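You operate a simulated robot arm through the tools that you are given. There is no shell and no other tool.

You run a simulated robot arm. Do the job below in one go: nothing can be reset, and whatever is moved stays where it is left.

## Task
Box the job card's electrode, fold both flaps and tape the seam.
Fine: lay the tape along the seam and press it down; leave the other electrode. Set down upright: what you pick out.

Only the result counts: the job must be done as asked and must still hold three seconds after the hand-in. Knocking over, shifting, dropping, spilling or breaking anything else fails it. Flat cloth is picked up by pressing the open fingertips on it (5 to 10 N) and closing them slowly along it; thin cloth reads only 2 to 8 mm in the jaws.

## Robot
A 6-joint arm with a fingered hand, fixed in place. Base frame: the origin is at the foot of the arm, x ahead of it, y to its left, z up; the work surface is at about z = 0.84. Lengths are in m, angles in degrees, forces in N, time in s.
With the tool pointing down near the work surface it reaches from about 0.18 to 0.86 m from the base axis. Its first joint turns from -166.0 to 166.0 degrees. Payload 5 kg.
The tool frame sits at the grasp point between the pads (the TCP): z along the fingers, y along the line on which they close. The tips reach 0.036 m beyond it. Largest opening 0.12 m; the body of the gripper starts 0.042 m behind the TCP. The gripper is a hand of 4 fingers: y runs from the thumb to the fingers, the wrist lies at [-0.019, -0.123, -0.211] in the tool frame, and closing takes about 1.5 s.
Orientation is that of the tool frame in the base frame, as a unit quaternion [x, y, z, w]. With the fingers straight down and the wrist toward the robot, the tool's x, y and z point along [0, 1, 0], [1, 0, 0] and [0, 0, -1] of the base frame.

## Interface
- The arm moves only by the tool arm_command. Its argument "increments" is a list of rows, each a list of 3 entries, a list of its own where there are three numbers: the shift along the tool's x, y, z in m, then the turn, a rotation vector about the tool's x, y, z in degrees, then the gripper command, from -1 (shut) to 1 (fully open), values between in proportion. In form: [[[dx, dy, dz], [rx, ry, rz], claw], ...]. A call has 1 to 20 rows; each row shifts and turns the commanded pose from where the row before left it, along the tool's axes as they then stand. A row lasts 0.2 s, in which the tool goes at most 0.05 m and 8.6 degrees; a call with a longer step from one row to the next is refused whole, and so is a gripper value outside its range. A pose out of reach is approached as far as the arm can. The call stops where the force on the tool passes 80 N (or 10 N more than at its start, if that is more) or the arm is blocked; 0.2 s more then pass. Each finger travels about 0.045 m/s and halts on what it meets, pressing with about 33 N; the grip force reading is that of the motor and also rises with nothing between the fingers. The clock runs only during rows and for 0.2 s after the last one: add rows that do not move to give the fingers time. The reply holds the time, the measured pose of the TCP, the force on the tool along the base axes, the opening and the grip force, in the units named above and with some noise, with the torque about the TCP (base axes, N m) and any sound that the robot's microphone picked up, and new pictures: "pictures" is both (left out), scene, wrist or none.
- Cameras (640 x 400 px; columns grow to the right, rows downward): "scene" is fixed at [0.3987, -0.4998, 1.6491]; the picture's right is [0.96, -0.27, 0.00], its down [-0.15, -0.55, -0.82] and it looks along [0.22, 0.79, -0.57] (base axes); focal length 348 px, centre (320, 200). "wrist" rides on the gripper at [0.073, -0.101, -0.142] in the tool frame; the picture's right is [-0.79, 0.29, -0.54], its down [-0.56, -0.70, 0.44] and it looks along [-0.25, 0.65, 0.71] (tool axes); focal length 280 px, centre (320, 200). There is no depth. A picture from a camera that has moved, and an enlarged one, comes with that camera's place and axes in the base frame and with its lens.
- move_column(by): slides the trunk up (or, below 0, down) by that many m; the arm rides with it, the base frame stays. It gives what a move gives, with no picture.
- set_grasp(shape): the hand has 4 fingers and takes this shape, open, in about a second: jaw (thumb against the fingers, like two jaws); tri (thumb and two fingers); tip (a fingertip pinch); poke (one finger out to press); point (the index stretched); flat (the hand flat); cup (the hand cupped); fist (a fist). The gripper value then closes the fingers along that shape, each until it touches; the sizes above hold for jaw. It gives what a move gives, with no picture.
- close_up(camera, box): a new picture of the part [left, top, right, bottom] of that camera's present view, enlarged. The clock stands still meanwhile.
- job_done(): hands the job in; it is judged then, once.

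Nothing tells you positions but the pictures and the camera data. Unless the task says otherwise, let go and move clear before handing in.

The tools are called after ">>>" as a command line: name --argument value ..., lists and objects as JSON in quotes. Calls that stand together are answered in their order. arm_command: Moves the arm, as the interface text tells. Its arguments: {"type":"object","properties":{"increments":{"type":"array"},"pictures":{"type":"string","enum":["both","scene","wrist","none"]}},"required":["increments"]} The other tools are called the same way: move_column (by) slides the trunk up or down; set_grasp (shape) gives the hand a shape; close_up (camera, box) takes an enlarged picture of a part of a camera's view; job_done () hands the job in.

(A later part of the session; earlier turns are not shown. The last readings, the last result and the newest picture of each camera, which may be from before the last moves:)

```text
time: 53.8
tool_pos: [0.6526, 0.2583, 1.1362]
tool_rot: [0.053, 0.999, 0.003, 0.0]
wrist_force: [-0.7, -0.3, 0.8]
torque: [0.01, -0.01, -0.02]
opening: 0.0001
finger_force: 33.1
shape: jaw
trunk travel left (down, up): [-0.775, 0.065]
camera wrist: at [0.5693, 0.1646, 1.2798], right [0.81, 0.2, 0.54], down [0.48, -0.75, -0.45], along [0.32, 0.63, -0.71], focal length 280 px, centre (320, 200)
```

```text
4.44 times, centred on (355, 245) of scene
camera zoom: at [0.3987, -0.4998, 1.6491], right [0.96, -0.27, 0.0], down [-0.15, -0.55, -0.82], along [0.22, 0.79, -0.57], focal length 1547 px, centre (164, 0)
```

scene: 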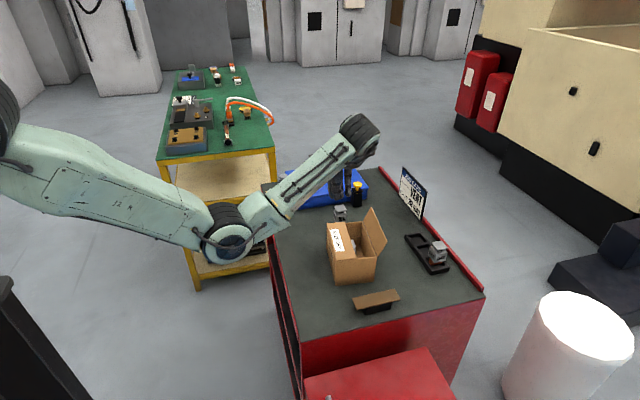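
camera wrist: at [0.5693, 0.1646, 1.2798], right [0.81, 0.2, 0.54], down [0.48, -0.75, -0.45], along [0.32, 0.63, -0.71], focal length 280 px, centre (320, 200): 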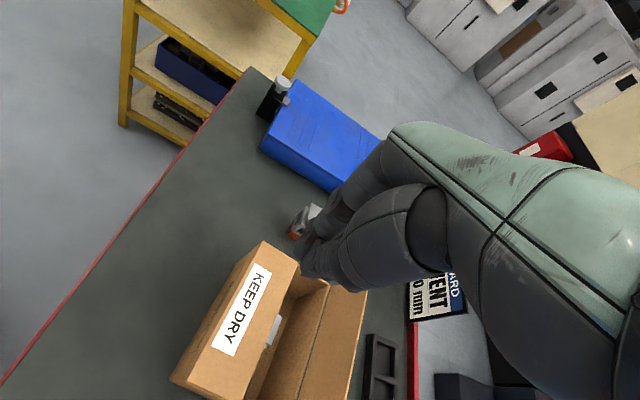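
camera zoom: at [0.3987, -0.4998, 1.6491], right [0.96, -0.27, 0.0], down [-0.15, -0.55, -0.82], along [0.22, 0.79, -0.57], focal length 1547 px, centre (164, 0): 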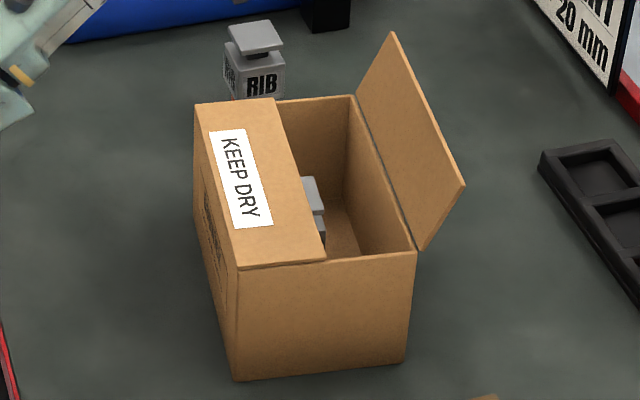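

The left flap stays flat and the box hasn't moved. For the right flap I'll swing the wrist back toward the robot and go to the far side, well above everything.

>>> arm_command --increments '[[[0, 0, -0.04], [0, 0, 0], -1], [[-0.02, 0, -0.04], [0, 0, 0], -1], [[-0.04, 0, 0], [0, 0, 0], -1], [[-0.04, 0, 0], [0, 0, 0], -1], [[0, 0, 0], [0, 0, 8.3], -1], [[0, 0, 0], [0, 0, 8.3], -1], [[0, 0, 0], [0, 0, 8.3], -1], [[0, 0, 0], [0, 0, 8.3], -1], [[0, 0, 0], [0, 0, 8.3], -1], [[0, 0, 0], [0, 0, 8.3], -1], [[0, 0, 0], [0, 0, 8.3], -1], [[0, 0, 0], [0, 0, 8.3], -1], [[0, 0, 0], [0, 0, 8.3], -1], [[0, 0, 0], [0, 0, 8.3], -1], [[0, 0, 0], [0, 0, 8.0], -1], [[0, 0, 0], [0, 0, 0], -1]]' --pictures "both"

```text
time: 57.2
tool_pos: [0.7523, 0.2448, 1.2148]
tool_rot: [0.751, 0.661, 0.003, -0.001]
wrist_force: [-0.3, -0.2, 0.3]
torque: [0.01, 0.03, 0.01]
opening: 0.0003
finger_force: 32.3
shape: jaw
trunk travel left (down, up): [-0.775, 0.065]
camera wrist: at [0.6599, 0.3288, 1.359], right [0.18, -0.82, 0.54], down [-0.76, -0.46, -0.45], along [0.62, -0.33, -0.71], focal length 280 px, centre (320, 200)
```

scene: 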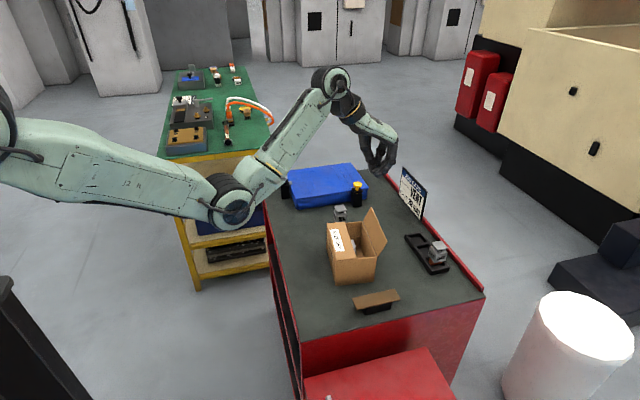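
wrist: 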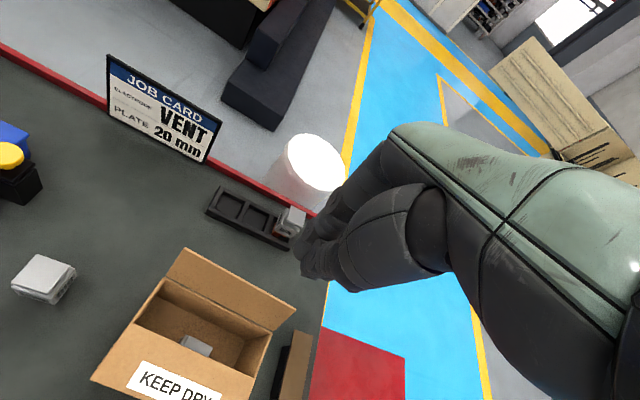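

The orientation is right, with the tool y-axis square to the box's long side. I'll move out past the right flap and lower the trunk 0.10 m.

>>> arm_command --increments '[[[0, 0.033, 0], [0, 0, 0], -1], [[0, 0.033, 0], [0, 0, 0], -1], [[0, 0.033, 0], [0, 0, 0], -1], [[0, 0, 0], [0, 0, 0], -1]]' --pictures "none"

>>> move_column --by -0.1

>>> close_up --camera "scene" --box '[310, 110, 470, 290]'

>>> close_up --camera "wrist" --box '[0, 100, 400, 400]'

```text
time: 58.2
tool_pos: [0.8526, 0.2345, 1.2128]
tool_rot: [0.75, 0.662, 0.002, -0.001]
wrist_force: [0.8, -0.6, 0.8]
torque: [0.0, 0.0, -0.01]
opening: 0.0001
finger_force: 33.7
shape: jaw
trunk travel left (down, up): [-0.775, 0.065]
```

```text
time: 59.5
tool_pos: [0.853, 0.2342, 1.1124]
tool_rot: [0.75, 0.662, 0.002, -0.001]
wrist_force: [0.1, -0.1, 0.4]
torque: [0.02, 0.0, -0.01]
opening: 0.0
finger_force: 32.7
shape: jaw
trunk travel left (down, up): [-0.675, 0.165]
```

```text
2.22 times, centred on (390, 200) of scene
camera zoom: at [0.3987, -0.4998, 1.6491], right [0.96, -0.27, 0.0], down [-0.15, -0.55, -0.82], along [0.22, 0.79, -0.57], focal length 774 px, centre (164, 200)
```

zoom: 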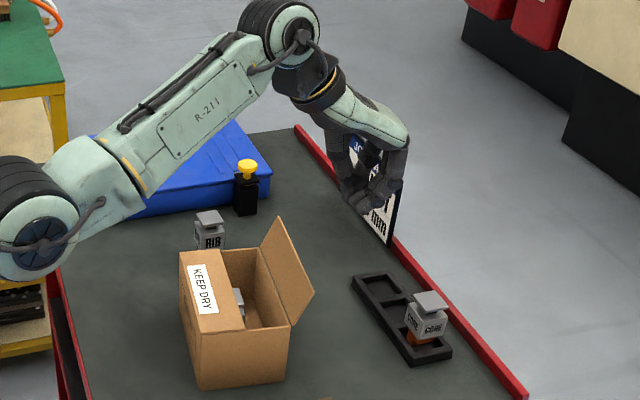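

```text
1.33 times, centred on (200, 250) of wrist
camera zoom: at [0.7596, 0.3172, 1.257], right [0.19, -0.82, 0.54], down [-0.76, -0.47, -0.45], along [0.62, -0.33, -0.71], focal length 374 px, centre (480, 133)
```

zoom: 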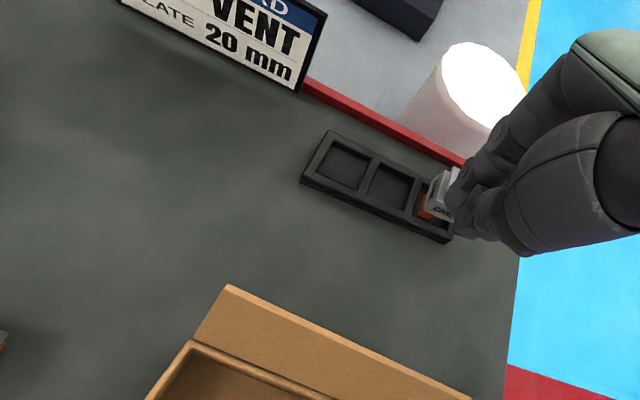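

The thumb side is clear of the flap and CORE is well away. I'll lower beside the right flap and start pushing toward the box.

>>> arm_command --increments '[[[0, 0, 0.03], [0, 0, 0], -1], [[0, 0, 0.03], [0, 0, 0], -1], [[0, 0, 0.025], [0, 0, 0], -1], [[0, 0, 0.019], [0, 0, 0], -1], [[0, -0.015, 0], [0, 0, 0], -1], [[0, -0.015, 0], [0, 0, 0], -1], [[0, -0.01, 0], [0, 0, 0], -1], [[0, -0.01, 0], [0, 0, 0], -1], [[0, -0.01, 0], [0, 0, 0], -1], [[0, 0, 0], [0, 0, 0], -1]]' --pictures "both"

>>> close_up --camera "scene" --box '[310, 140, 450, 290]'

```text
time: 61.7
tool_pos: [0.7924, 0.2418, 1.007]
tool_rot: [0.749, 0.662, 0.002, -0.002]
wrist_force: [0.1, -0.2, -0.7]
torque: [0.0, -0.01, -0.01]
opening: 0.0002
finger_force: 32.6
shape: jaw
trunk travel left (down, up): [-0.675, 0.165]
camera wrist: at [0.6992, 0.3251, 1.1526], right [0.19, -0.82, 0.54], down [-0.76, -0.47, -0.45], along [0.62, -0.33, -0.71], focal length 280 px, centre (320, 200)
```

scene: 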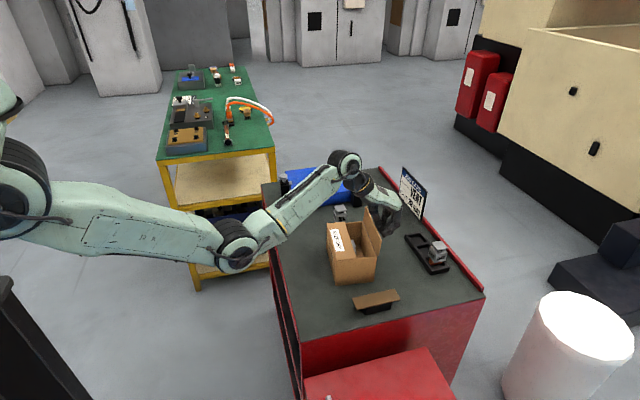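
wrist: 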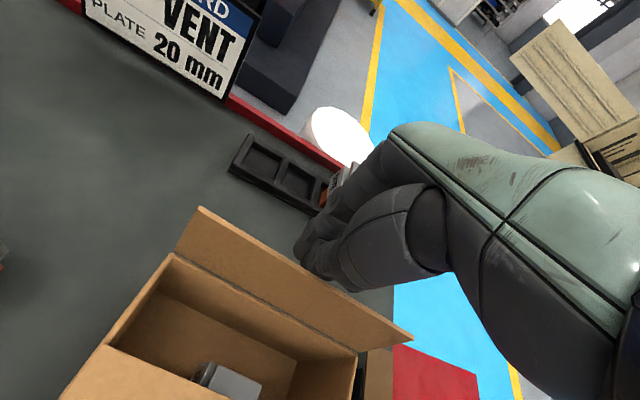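

```text
2.67 times, centred on (380, 215) of scene
camera zoom: at [0.3987, -0.4998, 1.6491], right [0.96, -0.27, 0.0], down [-0.15, -0.55, -0.82], along [0.22, 0.79, -0.57], focal length 928 px, centre (160, 160)
```

zoom: 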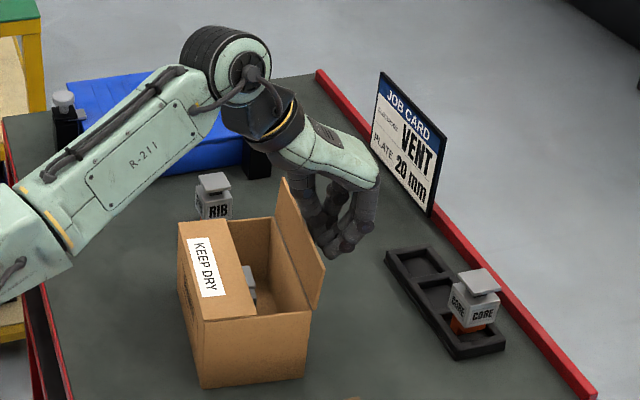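

The right flap is swinging up toward vertical. I'll continue pushing it over.

>>> arm_command --increments '[[[0, -0.01, 0], [0, 0, 0], -1], [[0, -0.01, 0], [0, 0, 0], -1], [[0, -0.01, 0], [0, 0, 0], -1], [[0, -0.01, 0], [0, 0, 0], -1], [[0, -0.008, 0.003], [0, 0, 0], -1], [[0, 0, 0], [0, 0, 0], -1]]' --pictures "both"

>>> close_up --camera "scene" --box '[310, 140, 450, 290]'

```text
time: 63.1
tool_pos: [0.7444, 0.2488, 1.0044]
tool_rot: [0.749, 0.662, 0.002, -0.002]
wrist_force: [-0.4, -0.4, -0.1]
torque: [-0.03, 0.01, -0.02]
opening: 0.0003
finger_force: 33.2
shape: jaw
trunk travel left (down, up): [-0.675, 0.165]
camera wrist: at [0.6515, 0.3319, 1.1487], right [0.19, -0.82, 0.54], down [-0.76, -0.47, -0.45], along [0.62, -0.33, -0.71], focal length 280 px, centre (320, 200)
```

scene: 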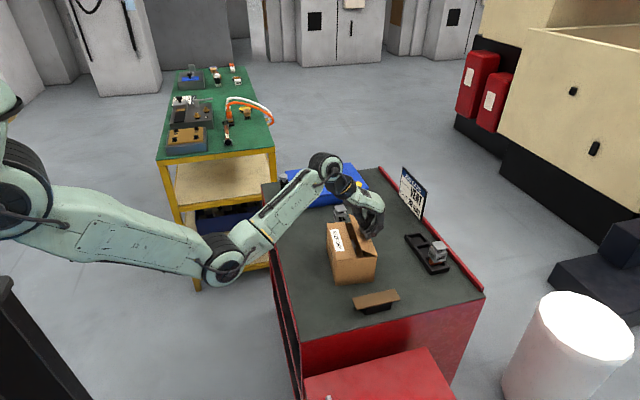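
wrist: 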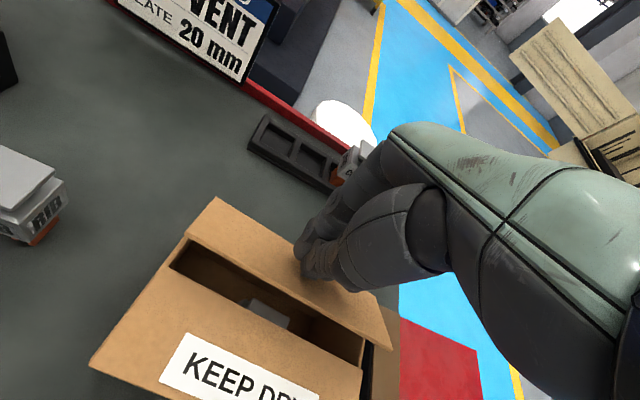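

```text
2.67 times, centred on (380, 215) of scene
camera zoom: at [0.3987, -0.4998, 1.6491], right [0.96, -0.27, 0.0], down [-0.15, -0.55, -0.82], along [0.22, 0.79, -0.57], focal length 928 px, centre (160, 160)
```

zoom: 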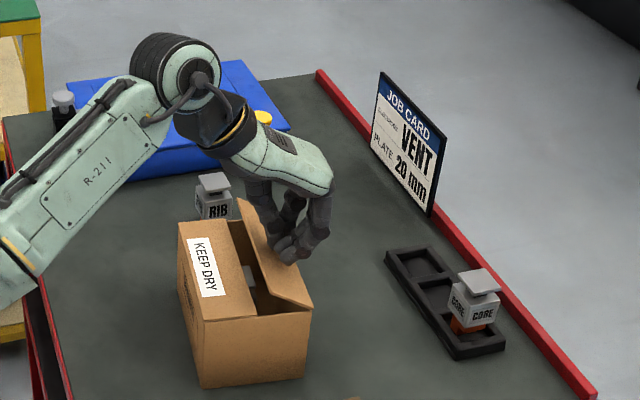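

The right flap is about 40° above flat. I'll press it down in small steps.

>>> arm_command --increments '[[[0, -0.006, 0.004], [0, 0, 0], -1], [[0, -0.004, 0.004], [0, 0, 0], -1], [[0, 0, 0.004], [0, 0, 0], -1], [[0, 0, 0.003], [0, 0, 0], -1], [[0, 0, 0.003], [0, 0, 0], -1], [[0, 0, 0], [0, 0, 0], -1]]' --pictures "both"

>>> close_up --camera "scene" --box '[310, 140, 450, 290]'

```text
time: 64.5
tool_pos: [0.7352, 0.2493, 0.9891]
tool_rot: [0.75, 0.662, 0.002, -0.001]
wrist_force: [-0.2, 0.3, -0.1]
torque: [-0.01, -0.01, -0.04]
opening: 0.0001
finger_force: 33.1
shape: jaw
trunk travel left (down, up): [-0.675, 0.165]
camera wrist: at [0.6424, 0.3323, 1.1332], right [0.19, -0.82, 0.54], down [-0.76, -0.47, -0.45], along [0.62, -0.33, -0.71], focal length 280 px, centre (320, 200)
```

scene: 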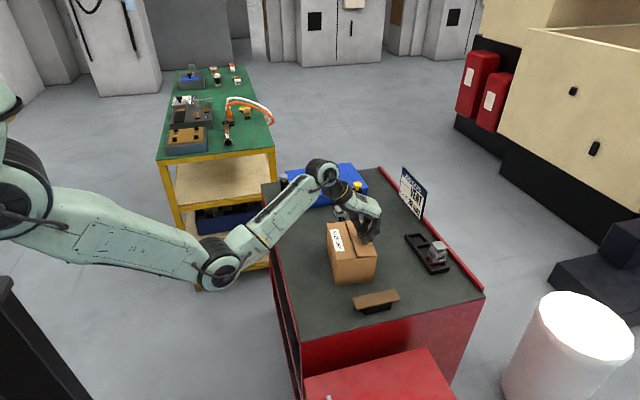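
wrist: 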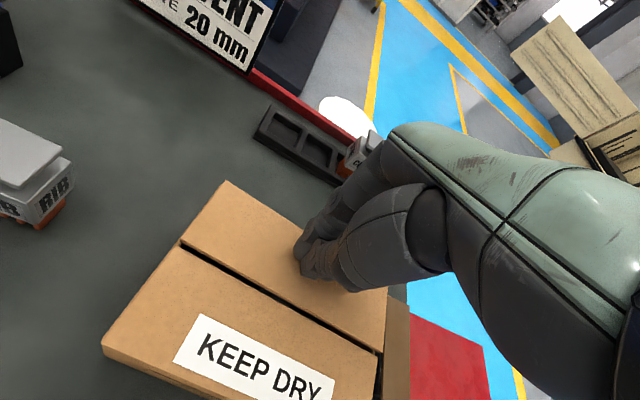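

```text
2.67 times, centred on (380, 215) of scene
camera zoom: at [0.3987, -0.4998, 1.6491], right [0.96, -0.27, 0.0], down [-0.15, -0.55, -0.82], along [0.22, 0.79, -0.57], focal length 928 px, centre (160, 160)
```

zoom: 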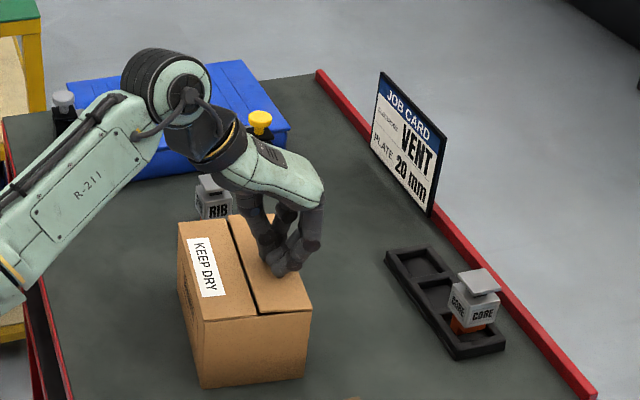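

The right flap is almost flat. I'll press a few more millimetres until I feel light resistance.

>>> arm_command --increments '[[[0, 0, 0.002], [0, 0, 0], -1], [[0, 0, 0.002], [0, 0, 0], -1], [[0, 0, 0], [0, 0, 0], -1]]' --pictures "none"

```text
time: 65.3
tool_pos: [0.7348, 0.2489, 0.9865]
tool_rot: [0.75, 0.662, 0.004, -0.001]
wrist_force: [1.3, -0.6, 8.7]
torque: [0.05, -0.09, -0.01]
opening: 0.0002
finger_force: 33.6
shape: jaw
trunk travel left (down, up): [-0.675, 0.165]
```

I feel 8.7 N, so the right flap is flat. I'll lift off and check that both flaps stay closed.

>>> arm_command --increments '[[[0, 0, -0.01], [0, 0, 0], -1], [[0, 0, -0.03], [0, 0, 0], -1], [[0, 0, -0.04], [0, 0, 0], -1], [[0, 0, -0.04], [0, 0, 0], -1], [[0, 0, -0.04], [0, 0, 0], -1], [[0, 0, 0], [0, 0, 0], -1]]' --pictures "both"

>>> close_up --camera "scene" --box '[310, 200, 400, 290]'

>>> close_up --camera "scene" --box '[340, 270, 420, 330]'

>>> close_up --camera "wrist" --box '[60, 200, 340, 400]'

```text
time: 66.7
tool_pos: [0.7403, 0.246, 1.1466]
tool_rot: [0.75, 0.662, 0.003, -0.001]
wrist_force: [0.5, -0.6, 0.1]
torque: [0.01, -0.01, -0.02]
opening: 0.0
finger_force: 33.4
shape: jaw
trunk travel left (down, up): [-0.675, 0.165]
camera wrist: at [0.6484, 0.3305, 1.2909], right [0.19, -0.82, 0.54], down [-0.76, -0.47, -0.45], along [0.62, -0.33, -0.71], focal length 280 px, centre (320, 200)
```

scene: 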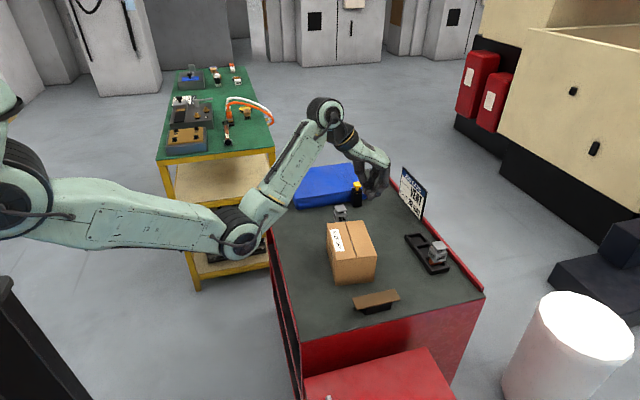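
wrist: 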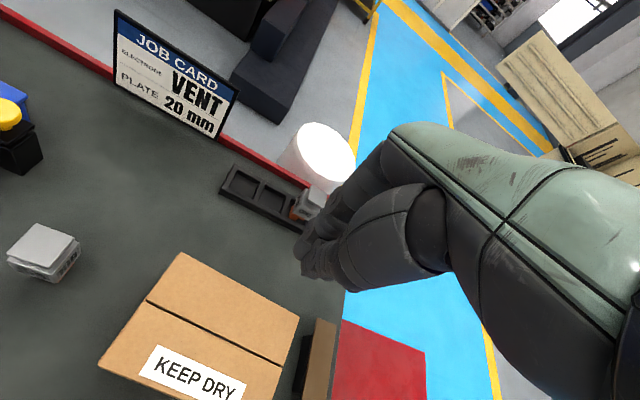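

```text
4.44 times, centred on (355, 245) of scene
camera zoom: at [0.3987, -0.4998, 1.6491], right [0.96, -0.27, 0.0], down [-0.15, -0.55, -0.82], along [0.22, 0.79, -0.57], focal length 1547 px, centre (164, 0)
```

zoom: 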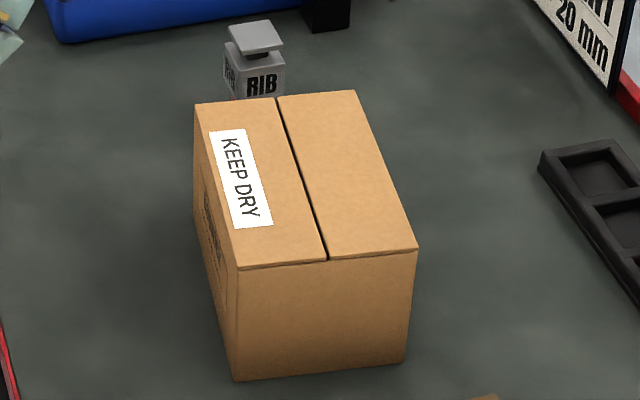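

```text
6.67 times, centred on (380, 300) of scene
camera zoom: at [0.3987, -0.4998, 1.6491], right [0.96, -0.27, 0.0], down [-0.15, -0.55, -0.82], along [0.22, 0.79, -0.57], focal length 2320 px, centre (-80, -467)
```

zoom: 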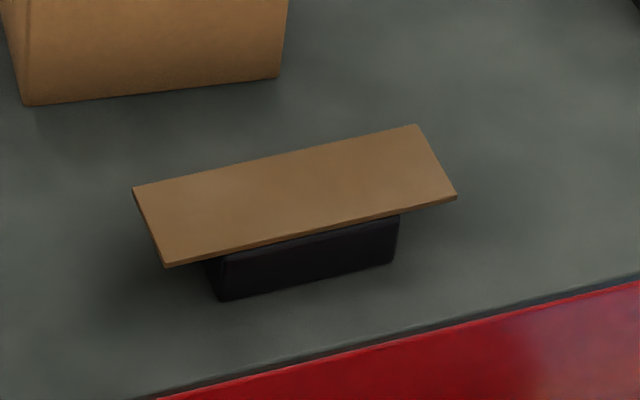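

```text
2.00 times, centred on (200, 300) of wrist
camera zoom: at [0.6484, 0.3305, 1.2909], right [0.19, -0.82, 0.54], down [-0.76, -0.47, -0.45], along [0.62, -0.33, -0.71], focal length 561 px, centre (560, 0)
```

zoom: 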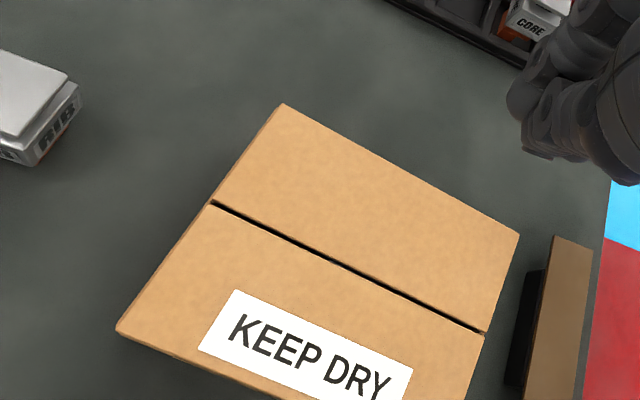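

Both flaps lie flat with a straight seam, and the box hasn't moved. I put the seam centre at about (0.705, 0.2485), running 7° off the y-axis. Now the tape: its top is at z 0.872, centred at about (0.722, 0.072), lying along x on the black block, and I need a closer look at that block.

>>> close_up --camera "scene" --box '[345, 282, 385, 318]'

>>> close_up --camera "scene" --box '[370, 282, 410, 318]'

>>> close_up --camera "wrist" --box '[270, 300, 350, 400]'

```text
11.11 times, centred on (365, 300) of scene
camera zoom: at [0.3987, -0.4998, 1.6491], right [0.96, -0.27, 0.0], down [-0.15, -0.55, -0.82], along [0.22, 0.79, -0.57], focal length 3868 px, centre (-180, -911)
```

zoom: 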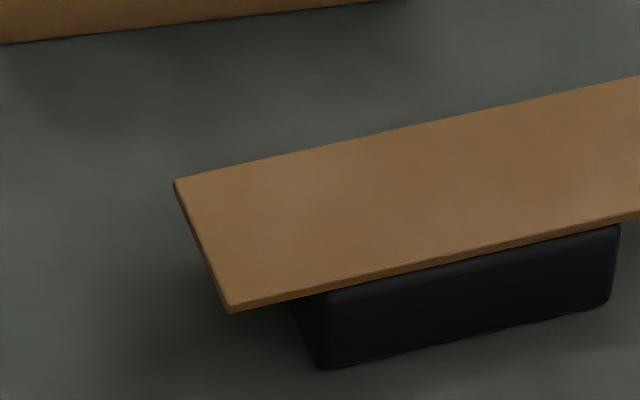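

```text
11.11 times, centred on (390, 300) of scene
camera zoom: at [0.3987, -0.4998, 1.6491], right [0.96, -0.27, 0.0], down [-0.15, -0.55, -0.82], along [0.22, 0.79, -0.57], focal length 3868 px, centre (-458, -911)
```

zoom: 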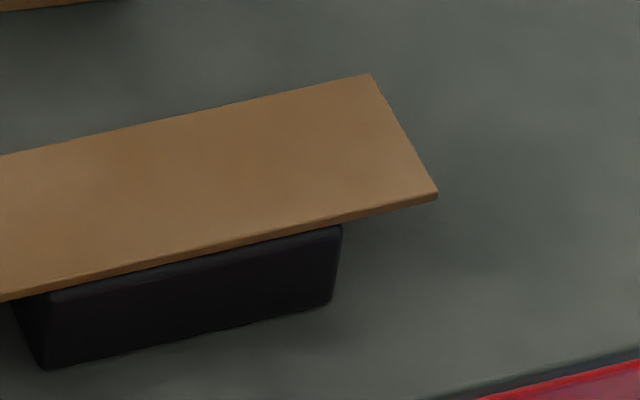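

```text
4.00 times, centred on (310, 350) of wrist
camera zoom: at [0.6484, 0.3305, 1.2909], right [0.19, -0.82, 0.54], down [-0.76, -0.47, -0.45], along [0.62, -0.33, -0.71], focal length 1122 px, centre (360, -400)
```

zoom: 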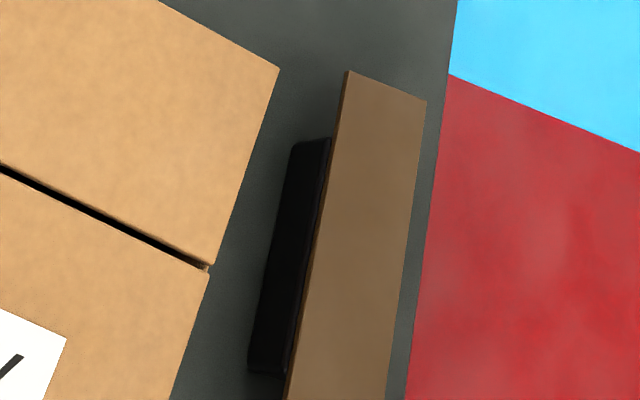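

The block is about as wide as the tape (40 mm), but the tape overhangs it by roughly 25 mm at each end. I should therefore grip the tape by its edges on an overhang, clear of the block. I'll move there with the wrist toward -y and study the open hand's finger layout.

>>> arm_command --increments '[[[-0.049, 0, 0], [0, 0, 0], -1], [[-0.049, 0, 0], [0, 0, 0], -0.5], [[-0.049, 0, 0], [0, 0, 0], 0], [[0, 0, 0], [0, 0, -8.11], 0], [[0, 0, 0], [0, 0, -8.11], 0], [[0, 0, 0], [0, 0, -8.11], 0], [[0, 0, 0], [0, 0, -8.11], 0], [[0, 0, 0], [0, 0, -8.11], 0], [[0, 0, 0], [0, 0, -8.11], 0], [[0, 0, 0], [0, 0, -8.11], 0], [[0, 0, 0], [0, 0, -8.11], 0], [[0, 0, 0], [0, 0, -8.11], 0], [[0, 0, 0], [0, 0, -8.11], 0], [[0, 0, 0], [0, 0, -8.11], 0], [[0, 0, 0], [0, 0, -8.11], 0], [[0, 0, 0], [0, 0, 0], 0]]' --pictures "both"

>>> close_up --camera "scene" --box '[300, 140, 460, 320]'

```text
time: 70.1
tool_pos: [0.7308, 0.1073, 1.1351]
tool_rot: [-0.002, 1.0, 0.004, 0.002]
wrist_force: [-0.8, 0.0, 0.0]
torque: [-0.04, 0.02, 0.02]
opening: 0.0596
finger_force: 0.1
shape: jaw
out of reach, approached as far as the arm can: row 14, 15
trunk travel left (down, up): [-0.675, 0.165]
camera wrist: at [0.6571, 0.004, 1.2782], right [0.79, 0.29, 0.55], down [0.56, -0.7, -0.45], along [0.25, 0.66, -0.71], focal length 280 px, centre (320, 200)
```

scene: 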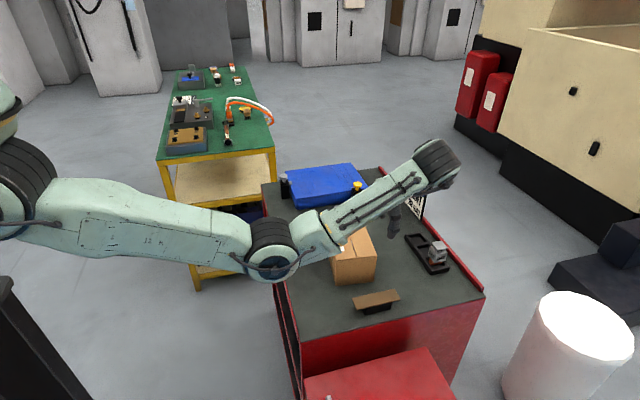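
wrist: 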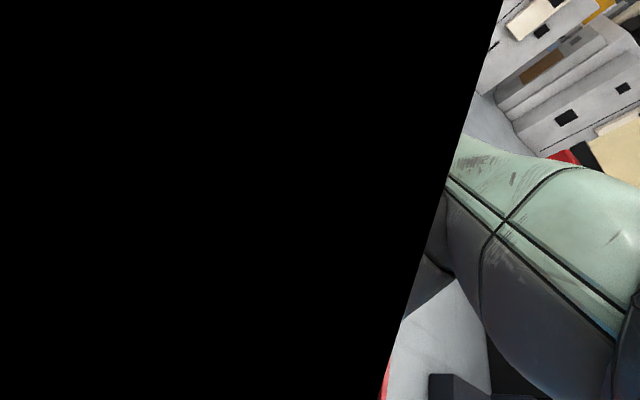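

```text
2.22 times, centred on (380, 230) of scene
camera zoom: at [0.3987, -0.4998, 1.6491], right [0.96, -0.27, 0.0], down [-0.15, -0.55, -0.82], along [0.22, 0.79, -0.57], focal length 774 px, centre (187, 133)
```

zoom: 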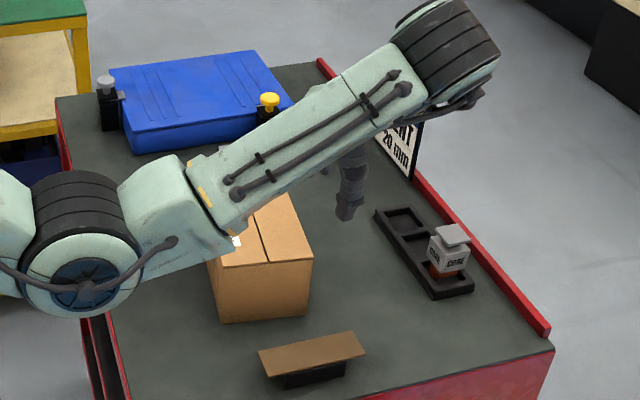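

The last part of that turn ran into a wrist-bend limit, with the forearm angled up and the hand sideways. Picking with the wrist toward +y and a higher trunk should be comfortable, and it also puts the fingers in view of the scene camera. I'll rotate back first.

>>> arm_command --increments '[[[0, 0, 0], [0, 0, 8.2], 0], [[0, 0, 0], [0, 0, 8.2], 0], [[0, 0, 0], [0, 0, 8.2], 0], [[0, 0, 0], [0, 0, 8.2], 0], [[0, 0, 0], [0, 0, 8.2], 0], [[0, 0, 0], [0, 0, 8.2], 0], [[0, 0, 0], [0, 0, 8.2], 0], [[0, 0, 0], [0, 0, 8.2], 0], [[0, 0, 0], [0, 0, 8.2], 0], [[0, 0, 0], [0, 0, 8.2], 0], [[0, 0, 0], [0, 0, 8.0], 0], [[0, 0, 0], [0, 0, 0], 0]]' --pictures "none"

>>> move_column --by 0.1

```text
time: 72.7
tool_pos: [0.7329, 0.1072, 1.1338]
tool_rot: [0.707, 0.708, 0.002, -0.001]
wrist_force: [-0.8, 0.9, 0.5]
torque: [0.02, 0.0, 0.02]
opening: 0.0595
finger_force: 0.1
shape: jaw
trunk travel left (down, up): [-0.675, 0.165]
```

```text
time: 74.1
tool_pos: [0.7314, 0.1076, 1.2343]
tool_rot: [0.706, 0.709, 0.003, -0.001]
wrist_force: [-0.3, 0.1, 0.0]
torque: [0.0, 0.01, -0.03]
opening: 0.06
finger_force: 0.0
shape: jaw
trunk travel left (down, up): [-0.775, 0.065]
```

Now I'll lower to TCP z about 1.03 in front of the box and rotate so the wrist points toward +y.

>>> arm_command --increments '[[[-0.009, -0.01, 0.04], [0, 0, 0], 0], [[-0.009, -0.01, 0.04], [0, 0, 0], 0], [[-0.009, -0.011, 0.04], [0, 0, 0], 0], [[0, 0, 0.04], [0, 0, 0], 0], [[0, 0, 0.04], [0, 0, 0], 0], [[0, 0, 0], [0, 0, 8.2], 0], [[0, 0, 0], [0, 0, 8.2], 0], [[0, 0, 0], [0, 0, 8.2], 0], [[0, 0, 0], [0, 0, 8.2], 0], [[0, 0, 0], [0, 0, 8.2], 0], [[0, 0, 0], [0, 0, 8.2], 0], [[0, 0, 0], [0, 0, 8.2], 0], [[0, 0, 0], [0, 0, 8.2], 0], [[0, 0, 0], [0, 0, 8.2], 0], [[0, 0, 0], [0, 0, 8.2], 0], [[0, 0, 0], [0, 0, 8.0], 0], [[0, 0, 0], [0, 0, 0], 0]]' --pictures "both"

>>> close_up --camera "scene" --box '[310, 180, 450, 320]'

>>> close_up --camera "wrist" --box '[140, 100, 460, 400]'

```text
time: 77.7
tool_pos: [0.7023, 0.0808, 1.035]
tool_rot: [1.0, 0.0, 0.001, -0.003]
wrist_force: [0.6, 0.1, -0.4]
torque: [0.01, 0.0, -0.01]
opening: 0.0595
finger_force: 0.1
shape: jaw
trunk travel left (down, up): [-0.775, 0.065]
camera wrist: at [0.773, 0.1814, 1.1789], right [-0.79, -0.29, 0.54], down [-0.56, 0.7, -0.44], along [-0.25, -0.65, -0.72], focal length 280 px, centre (320, 200)
```

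scene: 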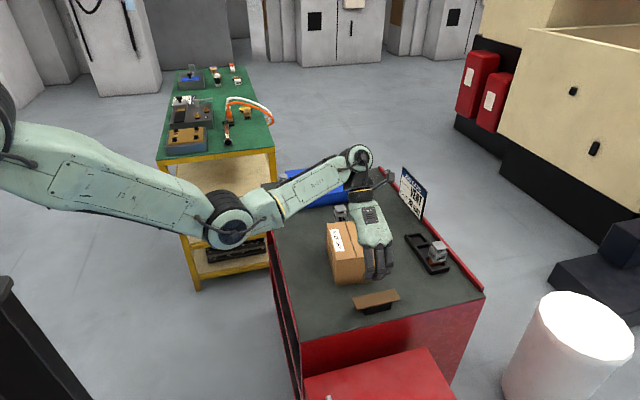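
wrist: 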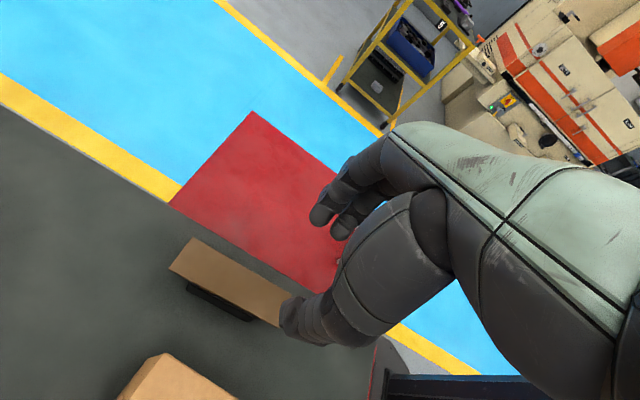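

```text
2.86 times, centred on (380, 250) of scene
camera zoom: at [0.3987, -0.4998, 1.6491], right [0.96, -0.27, 0.0], down [-0.15, -0.55, -0.82], along [0.22, 0.79, -0.57], focal length 994 px, centre (149, 57)
```

zoom: 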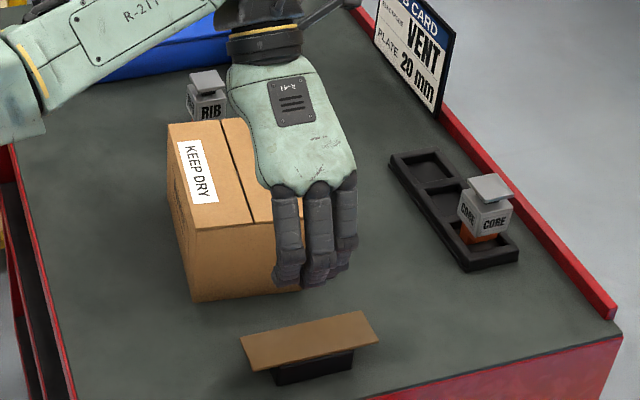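

```text
1.33 times, centred on (300, 250) of wrist
camera zoom: at [0.773, 0.1814, 1.1789], right [-0.79, -0.29, 0.54], down [-0.56, 0.7, -0.44], along [-0.25, -0.65, -0.72], focal length 374 px, centre (347, 133)
```

zoom: 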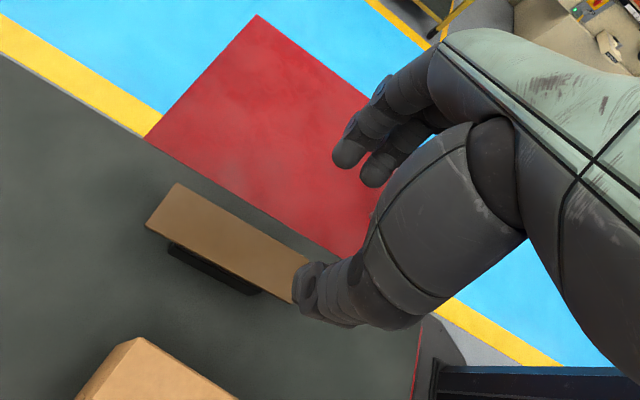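

Now the three fingers are visible from the back: they sit at about -26, +2 and +25 mm along tool x, with the thumb near 0. Three fingers side by side are too wide for a 25 mm overhang, so I'll look at the fingertip-pinch shape.

>>> set_grasp --shape "tip"

>>> close_up --camera "scene" --box '[340, 210, 420, 310]'

>>> close_up --camera "wrist" --box '[140, 100, 460, 400]'

```text
time: 78.6
tool_pos: [0.701, 0.0809, 1.0332]
tool_rot: [1.0, 0.002, 0.0, -0.003]
wrist_force: [-0.5, 0.1, -1.0]
torque: [0.01, 0.02, 0.02]
opening: 0.1197
finger_force: 0.1
shape: tip
trunk travel left (down, up): [-0.775, 0.065]
```

```text
4.00 times, centred on (380, 260) of scene
camera zoom: at [0.3987, -0.4998, 1.6491], right [0.96, -0.27, 0.0], down [-0.15, -0.55, -0.82], along [0.22, 0.79, -0.57], focal length 1392 px, centre (80, -40)
```

zoom: 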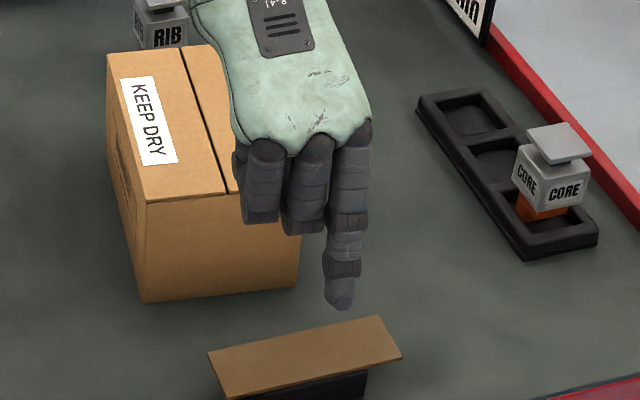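

```text
1.33 times, centred on (300, 250) of wrist
camera zoom: at [0.7733, 0.1816, 1.1787], right [-0.79, -0.29, 0.54], down [-0.56, 0.7, -0.44], along [-0.25, -0.65, -0.72], focal length 374 px, centre (347, 133)
```

zoom: 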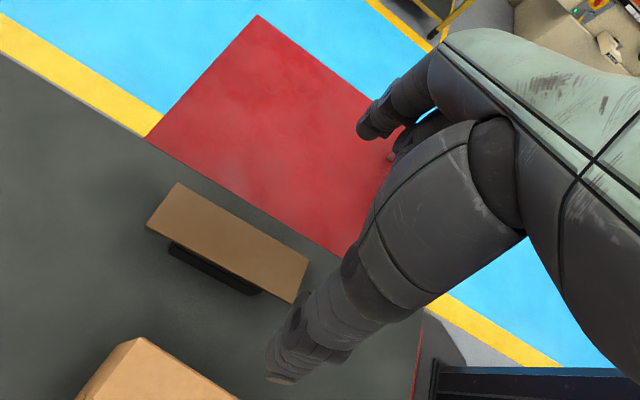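

In this shape only the index (on the +x side) and thumb reach down, and the other two fingers curl about 6 cm higher, which suits the overhang. I'll close partway in the air to see where the two tips sit.

>>> arm_command --increments '[[[0, 0, 0], [0, 0, 0], 0.4], [[0, 0, 0], [0, 0, 0], 0], [[0, 0, 0], [0, 0, 0], -0.1], [[0, 0, 0], [0, 0, 0], -0.1], [[0, 0, 0], [0, 0, 0], -0.1], [[0, 0, 0], [0, 0, 0], -0.1]]' --pictures "none"

>>> close_up --camera "scene" --box '[340, 210, 420, 310]'

>>> close_up --camera "wrist" --box '[220, 160, 420, 360]'

```text
time: 80.0
tool_pos: [0.7023, 0.0802, 1.0352]
tool_rot: [1.0, 0.002, 0.001, -0.002]
wrist_force: [0.4, -0.2, 0.2]
torque: [0.06, 0.0, 0.01]
opening: 0.0548
finger_force: 0.0
shape: tip
trunk travel left (down, up): [-0.775, 0.065]
```

```text
4.00 times, centred on (380, 260) of scene
camera zoom: at [0.3987, -0.4998, 1.6491], right [0.96, -0.27, 0.0], down [-0.15, -0.55, -0.82], along [0.22, 0.79, -0.57], focal length 1392 px, centre (80, -40)
```

zoom: 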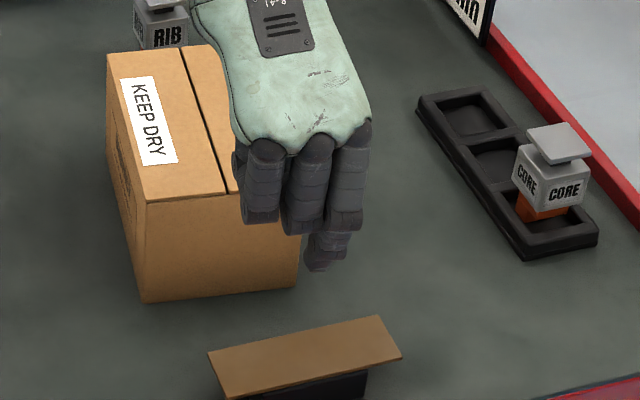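

```text
2.00 times, centred on (320, 260) of wrist
camera zoom: at [0.7732, 0.1816, 1.1788], right [-0.79, -0.29, 0.54], down [-0.56, 0.7, -0.44], along [-0.25, -0.65, -0.72], focal length 561 px, centre (320, 80)
```

zoom: 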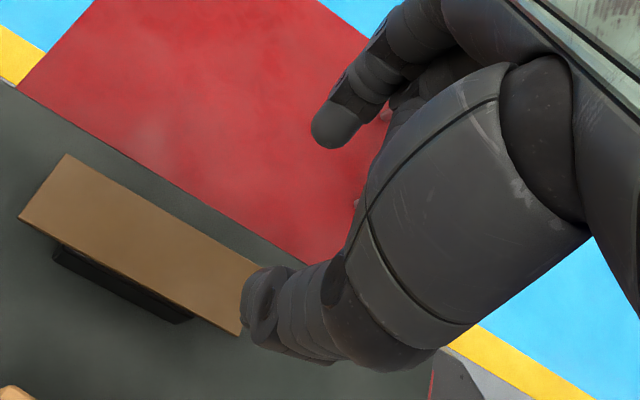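

The index tip sits at about tool (0, +0.04, +0.026), so the pinch stays on the TCP line in x. I'll go over the tape's left overhang, centred at x about 0.6695, and stop above it to check alignment.

>>> arm_command --increments '[[[-0.0164, 0.004, 0.02], [0, 0, 0], 0.1], [[-0.0164, 0.0044, 0.02], [0, 0, 0], 0.1], [[0, 0, 0.025], [0, 0, 0], 0.1], [[0, 0, 0.02], [0, 0, 0], 0.1], [[0, 0, 0.015], [0, 0, 0], 0.1], [[0, 0, 0], [0, 0, 0], 0.1]]' --pictures "both"

>>> close_up --camera "scene" --box '[335, 260, 415, 320]'

>>> close_up --camera "wrist" --box '[200, 140, 400, 340]'

```text
time: 81.4
tool_pos: [0.671, 0.0746, 0.9344]
tool_rot: [1.0, 0.001, 0.001, -0.003]
wrist_force: [-0.3, 0.7, -0.1]
torque: [0.03, 0.02, 0.02]
opening: 0.0657
finger_force: 0.1
shape: tip
trunk travel left (down, up): [-0.775, 0.065]
camera wrist: at [0.7417, 0.1738, 1.0792], right [-0.79, -0.29, 0.54], down [-0.56, 0.7, -0.44], along [-0.25, -0.65, -0.72], focal length 280 px, centre (320, 200)
```

scene: 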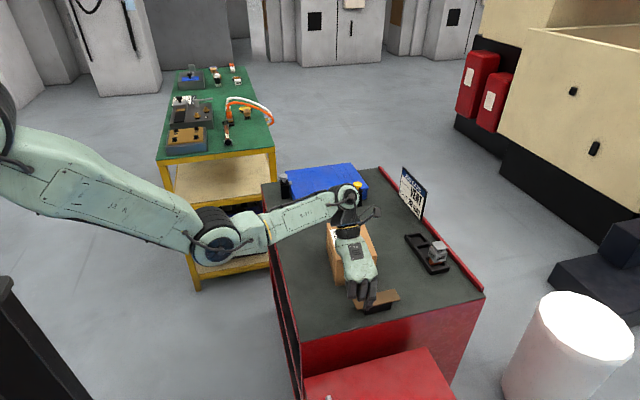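
wrist: 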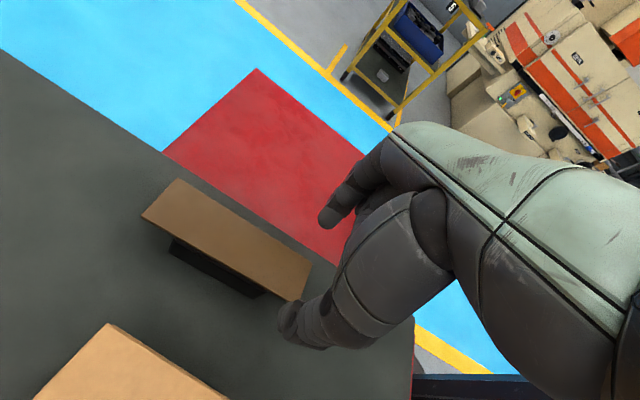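

```text
6.67 times, centred on (375, 290) of scene
camera zoom: at [0.3987, -0.4998, 1.6491], right [0.96, -0.27, 0.0], down [-0.15, -0.55, -0.82], along [0.22, 0.79, -0.57], focal length 2320 px, centre (-47, -400)
```

zoom: 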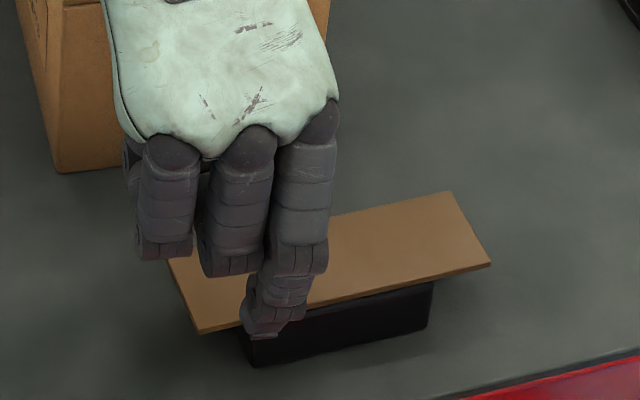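

```text
2.00 times, centred on (300, 240) of wrist
camera zoom: at [0.7417, 0.1738, 1.0792], right [-0.79, -0.29, 0.54], down [-0.56, 0.7, -0.44], along [-0.25, -0.65, -0.72], focal length 561 px, centre (360, 120)
```

zoom: 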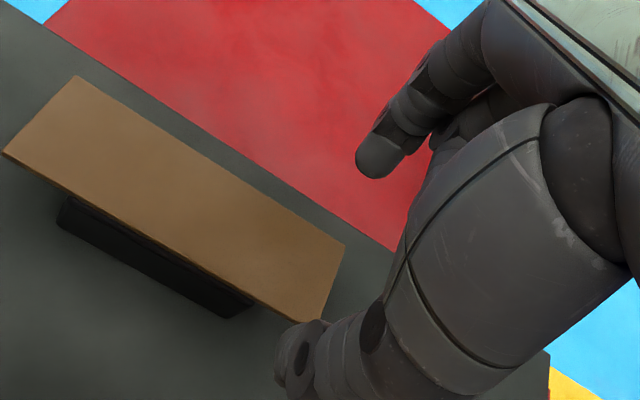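

The alignment is close. I'll shift about 3 mm left and 2 mm forward, then descend so the tips end roughly 7 mm below the tape's top.

>>> arm_command --increments '[[[-0.003, 0.002, 0], [0, 0, 0], 0.1], [[0, 0, 0.015], [0, 0, 0], 0.1], [[0, 0, 0.012], [0, 0, 0], 0.1], [[0, 0, 0.01], [0, 0, 0], 0.1], [[0, 0, 0.005], [0, 0, 0], 0.1], [[0, 0, 0], [0, 0, 0], 0.1]]' --pictures "none"

>>> close_up --camera "scene" --box '[335, 270, 405, 320]'

>>> close_up --camera "wrist" --box '[200, 160, 400, 340]'

```text
time: 82.8
tool_pos: [0.6644, 0.0719, 0.8909]
tool_rot: [1.0, 0.002, 0.001, -0.002]
wrist_force: [1.5, 0.4, -0.4]
torque: [0.02, -0.01, 0.01]
opening: 0.0653
finger_force: 0.0
shape: tip
trunk travel left (down, up): [-0.775, 0.065]
```

```text
8.00 times, centred on (370, 295) of scene
camera zoom: at [0.3987, -0.4998, 1.6491], right [0.96, -0.27, 0.0], down [-0.15, -0.55, -0.82], along [0.22, 0.79, -0.57], focal length 2785 px, centre (-80, -560)
```

zoom: 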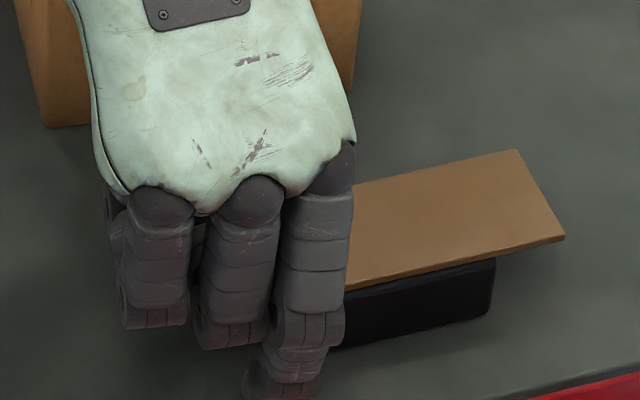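

```text
2.22 times, centred on (300, 250) of wrist
camera zoom: at [0.7363, 0.1719, 1.0361], right [-0.79, -0.29, 0.54], down [-0.56, 0.7, -0.44], along [-0.25, -0.65, -0.72], focal length 623 px, centre (364, 89)
```

zoom: 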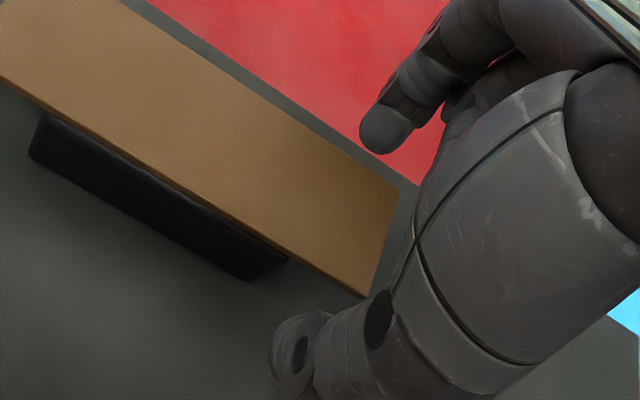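

From the wrist view, the tape's end is 12 mm left of the TCP and the block 15 mm right of it, with the tape centred between thumb and index. I'll close slowly.

>>> arm_command --increments '[[[0, 0, 0], [0, 0, 0], -0.05], [[0, 0, 0], [0, 0, 0], -0.15], [[0, 0, 0], [0, 0, 0], -0.22], [[0, 0, 0], [0, 0, 0], -0.28], [[0, 0, 0], [0, 0, 0], -0.33], [[0, 0, 0], [0, 0, 0], -0.38], [[0, 0, 0], [0, 0, 0], -0.4], [[0, 0, 0], [0, 0, 0], -0.4]]' --pictures "none"

>>> close_up --camera "wrist" --box '[200, 160, 400, 340]'

>>> close_up --camera "scene" --box '[335, 270, 405, 320]'

```text
time: 84.6
tool_pos: [0.6648, 0.0713, 0.8921]
tool_rot: [1.0, 0.002, 0.001, -0.003]
wrist_force: [-0.7, 0.2, 0.2]
torque: [-0.02, 0.0, -0.01]
opening: 0.0368
finger_force: 0.1
shape: tip
trunk travel left (down, up): [-0.775, 0.065]
```

```text
2.22 times, centred on (300, 250) of wrist
camera zoom: at [0.7364, 0.1719, 1.0362], right [-0.79, -0.29, 0.54], down [-0.56, 0.7, -0.44], along [-0.25, -0.65, -0.72], focal length 623 px, centre (364, 89)
```

zoom: 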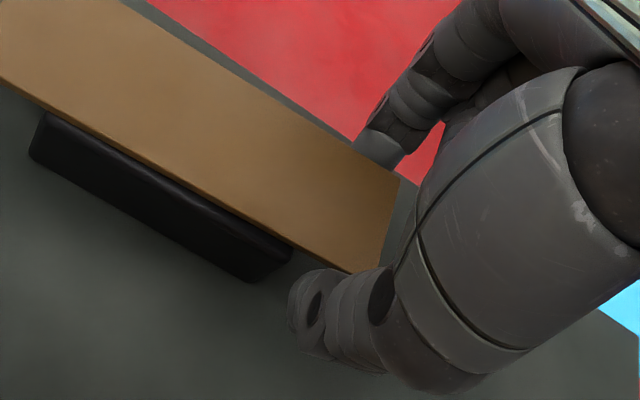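

```text
8.00 times, centred on (370, 295) of scene
camera zoom: at [0.3987, -0.4998, 1.6491], right [0.96, -0.27, 0.0], down [-0.15, -0.55, -0.82], along [0.22, 0.79, -0.57], focal length 2785 px, centre (-80, -560)
```

zoom: 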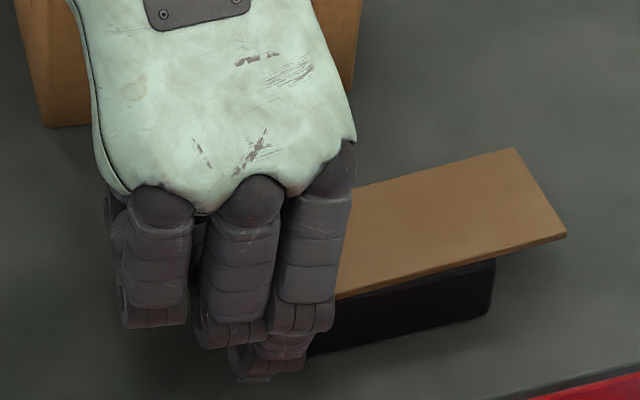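

The fingers are about at the tape edges but there's no grip force yet. I'll close further in small steps.

>>> arm_command --increments '[[[0, 0, 0], [0, 0, 0], -0.44], [[0, 0, 0], [0, 0, 0], -0.48], [[0, 0, 0], [0, 0, 0], -0.52], [[0, 0, 0], [0, 0, 0], -0.52]]' --pictures "none"

>>> close_up --camera "wrist" --box '[200, 160, 400, 340]'

>>> close_up --camera "scene" --box '[335, 270, 405, 320]'

```text
time: 85.6
tool_pos: [0.6643, 0.0705, 0.892]
tool_rot: [1.0, 0.002, 0.001, -0.004]
wrist_force: [-0.6, -0.3, 0.0]
torque: [-0.01, 0.02, 0.02]
opening: 0.0286
finger_force: 0.0
shape: tip
trunk travel left (down, up): [-0.775, 0.065]
```

```text
2.22 times, centred on (300, 250) of wrist
camera zoom: at [0.7364, 0.1719, 1.0362], right [-0.79, -0.29, 0.54], down [-0.56, 0.7, -0.44], along [-0.25, -0.65, -0.72], focal length 623 px, centre (364, 89)
```

zoom: 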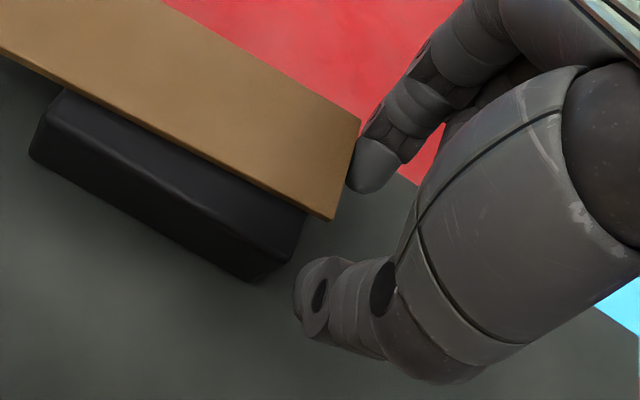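

```text
8.00 times, centred on (370, 295) of scene
camera zoom: at [0.3987, -0.4998, 1.6491], right [0.96, -0.27, 0.0], down [-0.15, -0.55, -0.82], along [0.22, 0.79, -0.57], focal length 2785 px, centre (-80, -560)
```

zoom: 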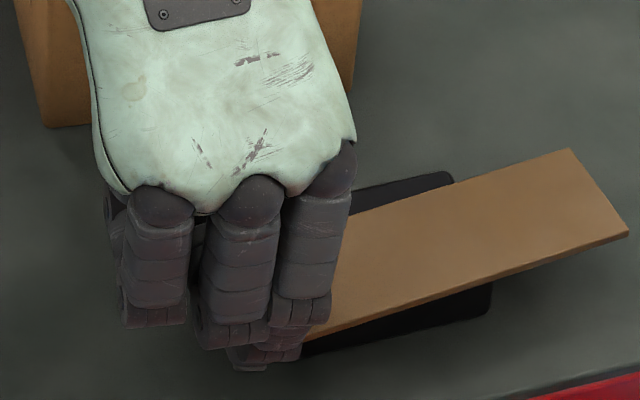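

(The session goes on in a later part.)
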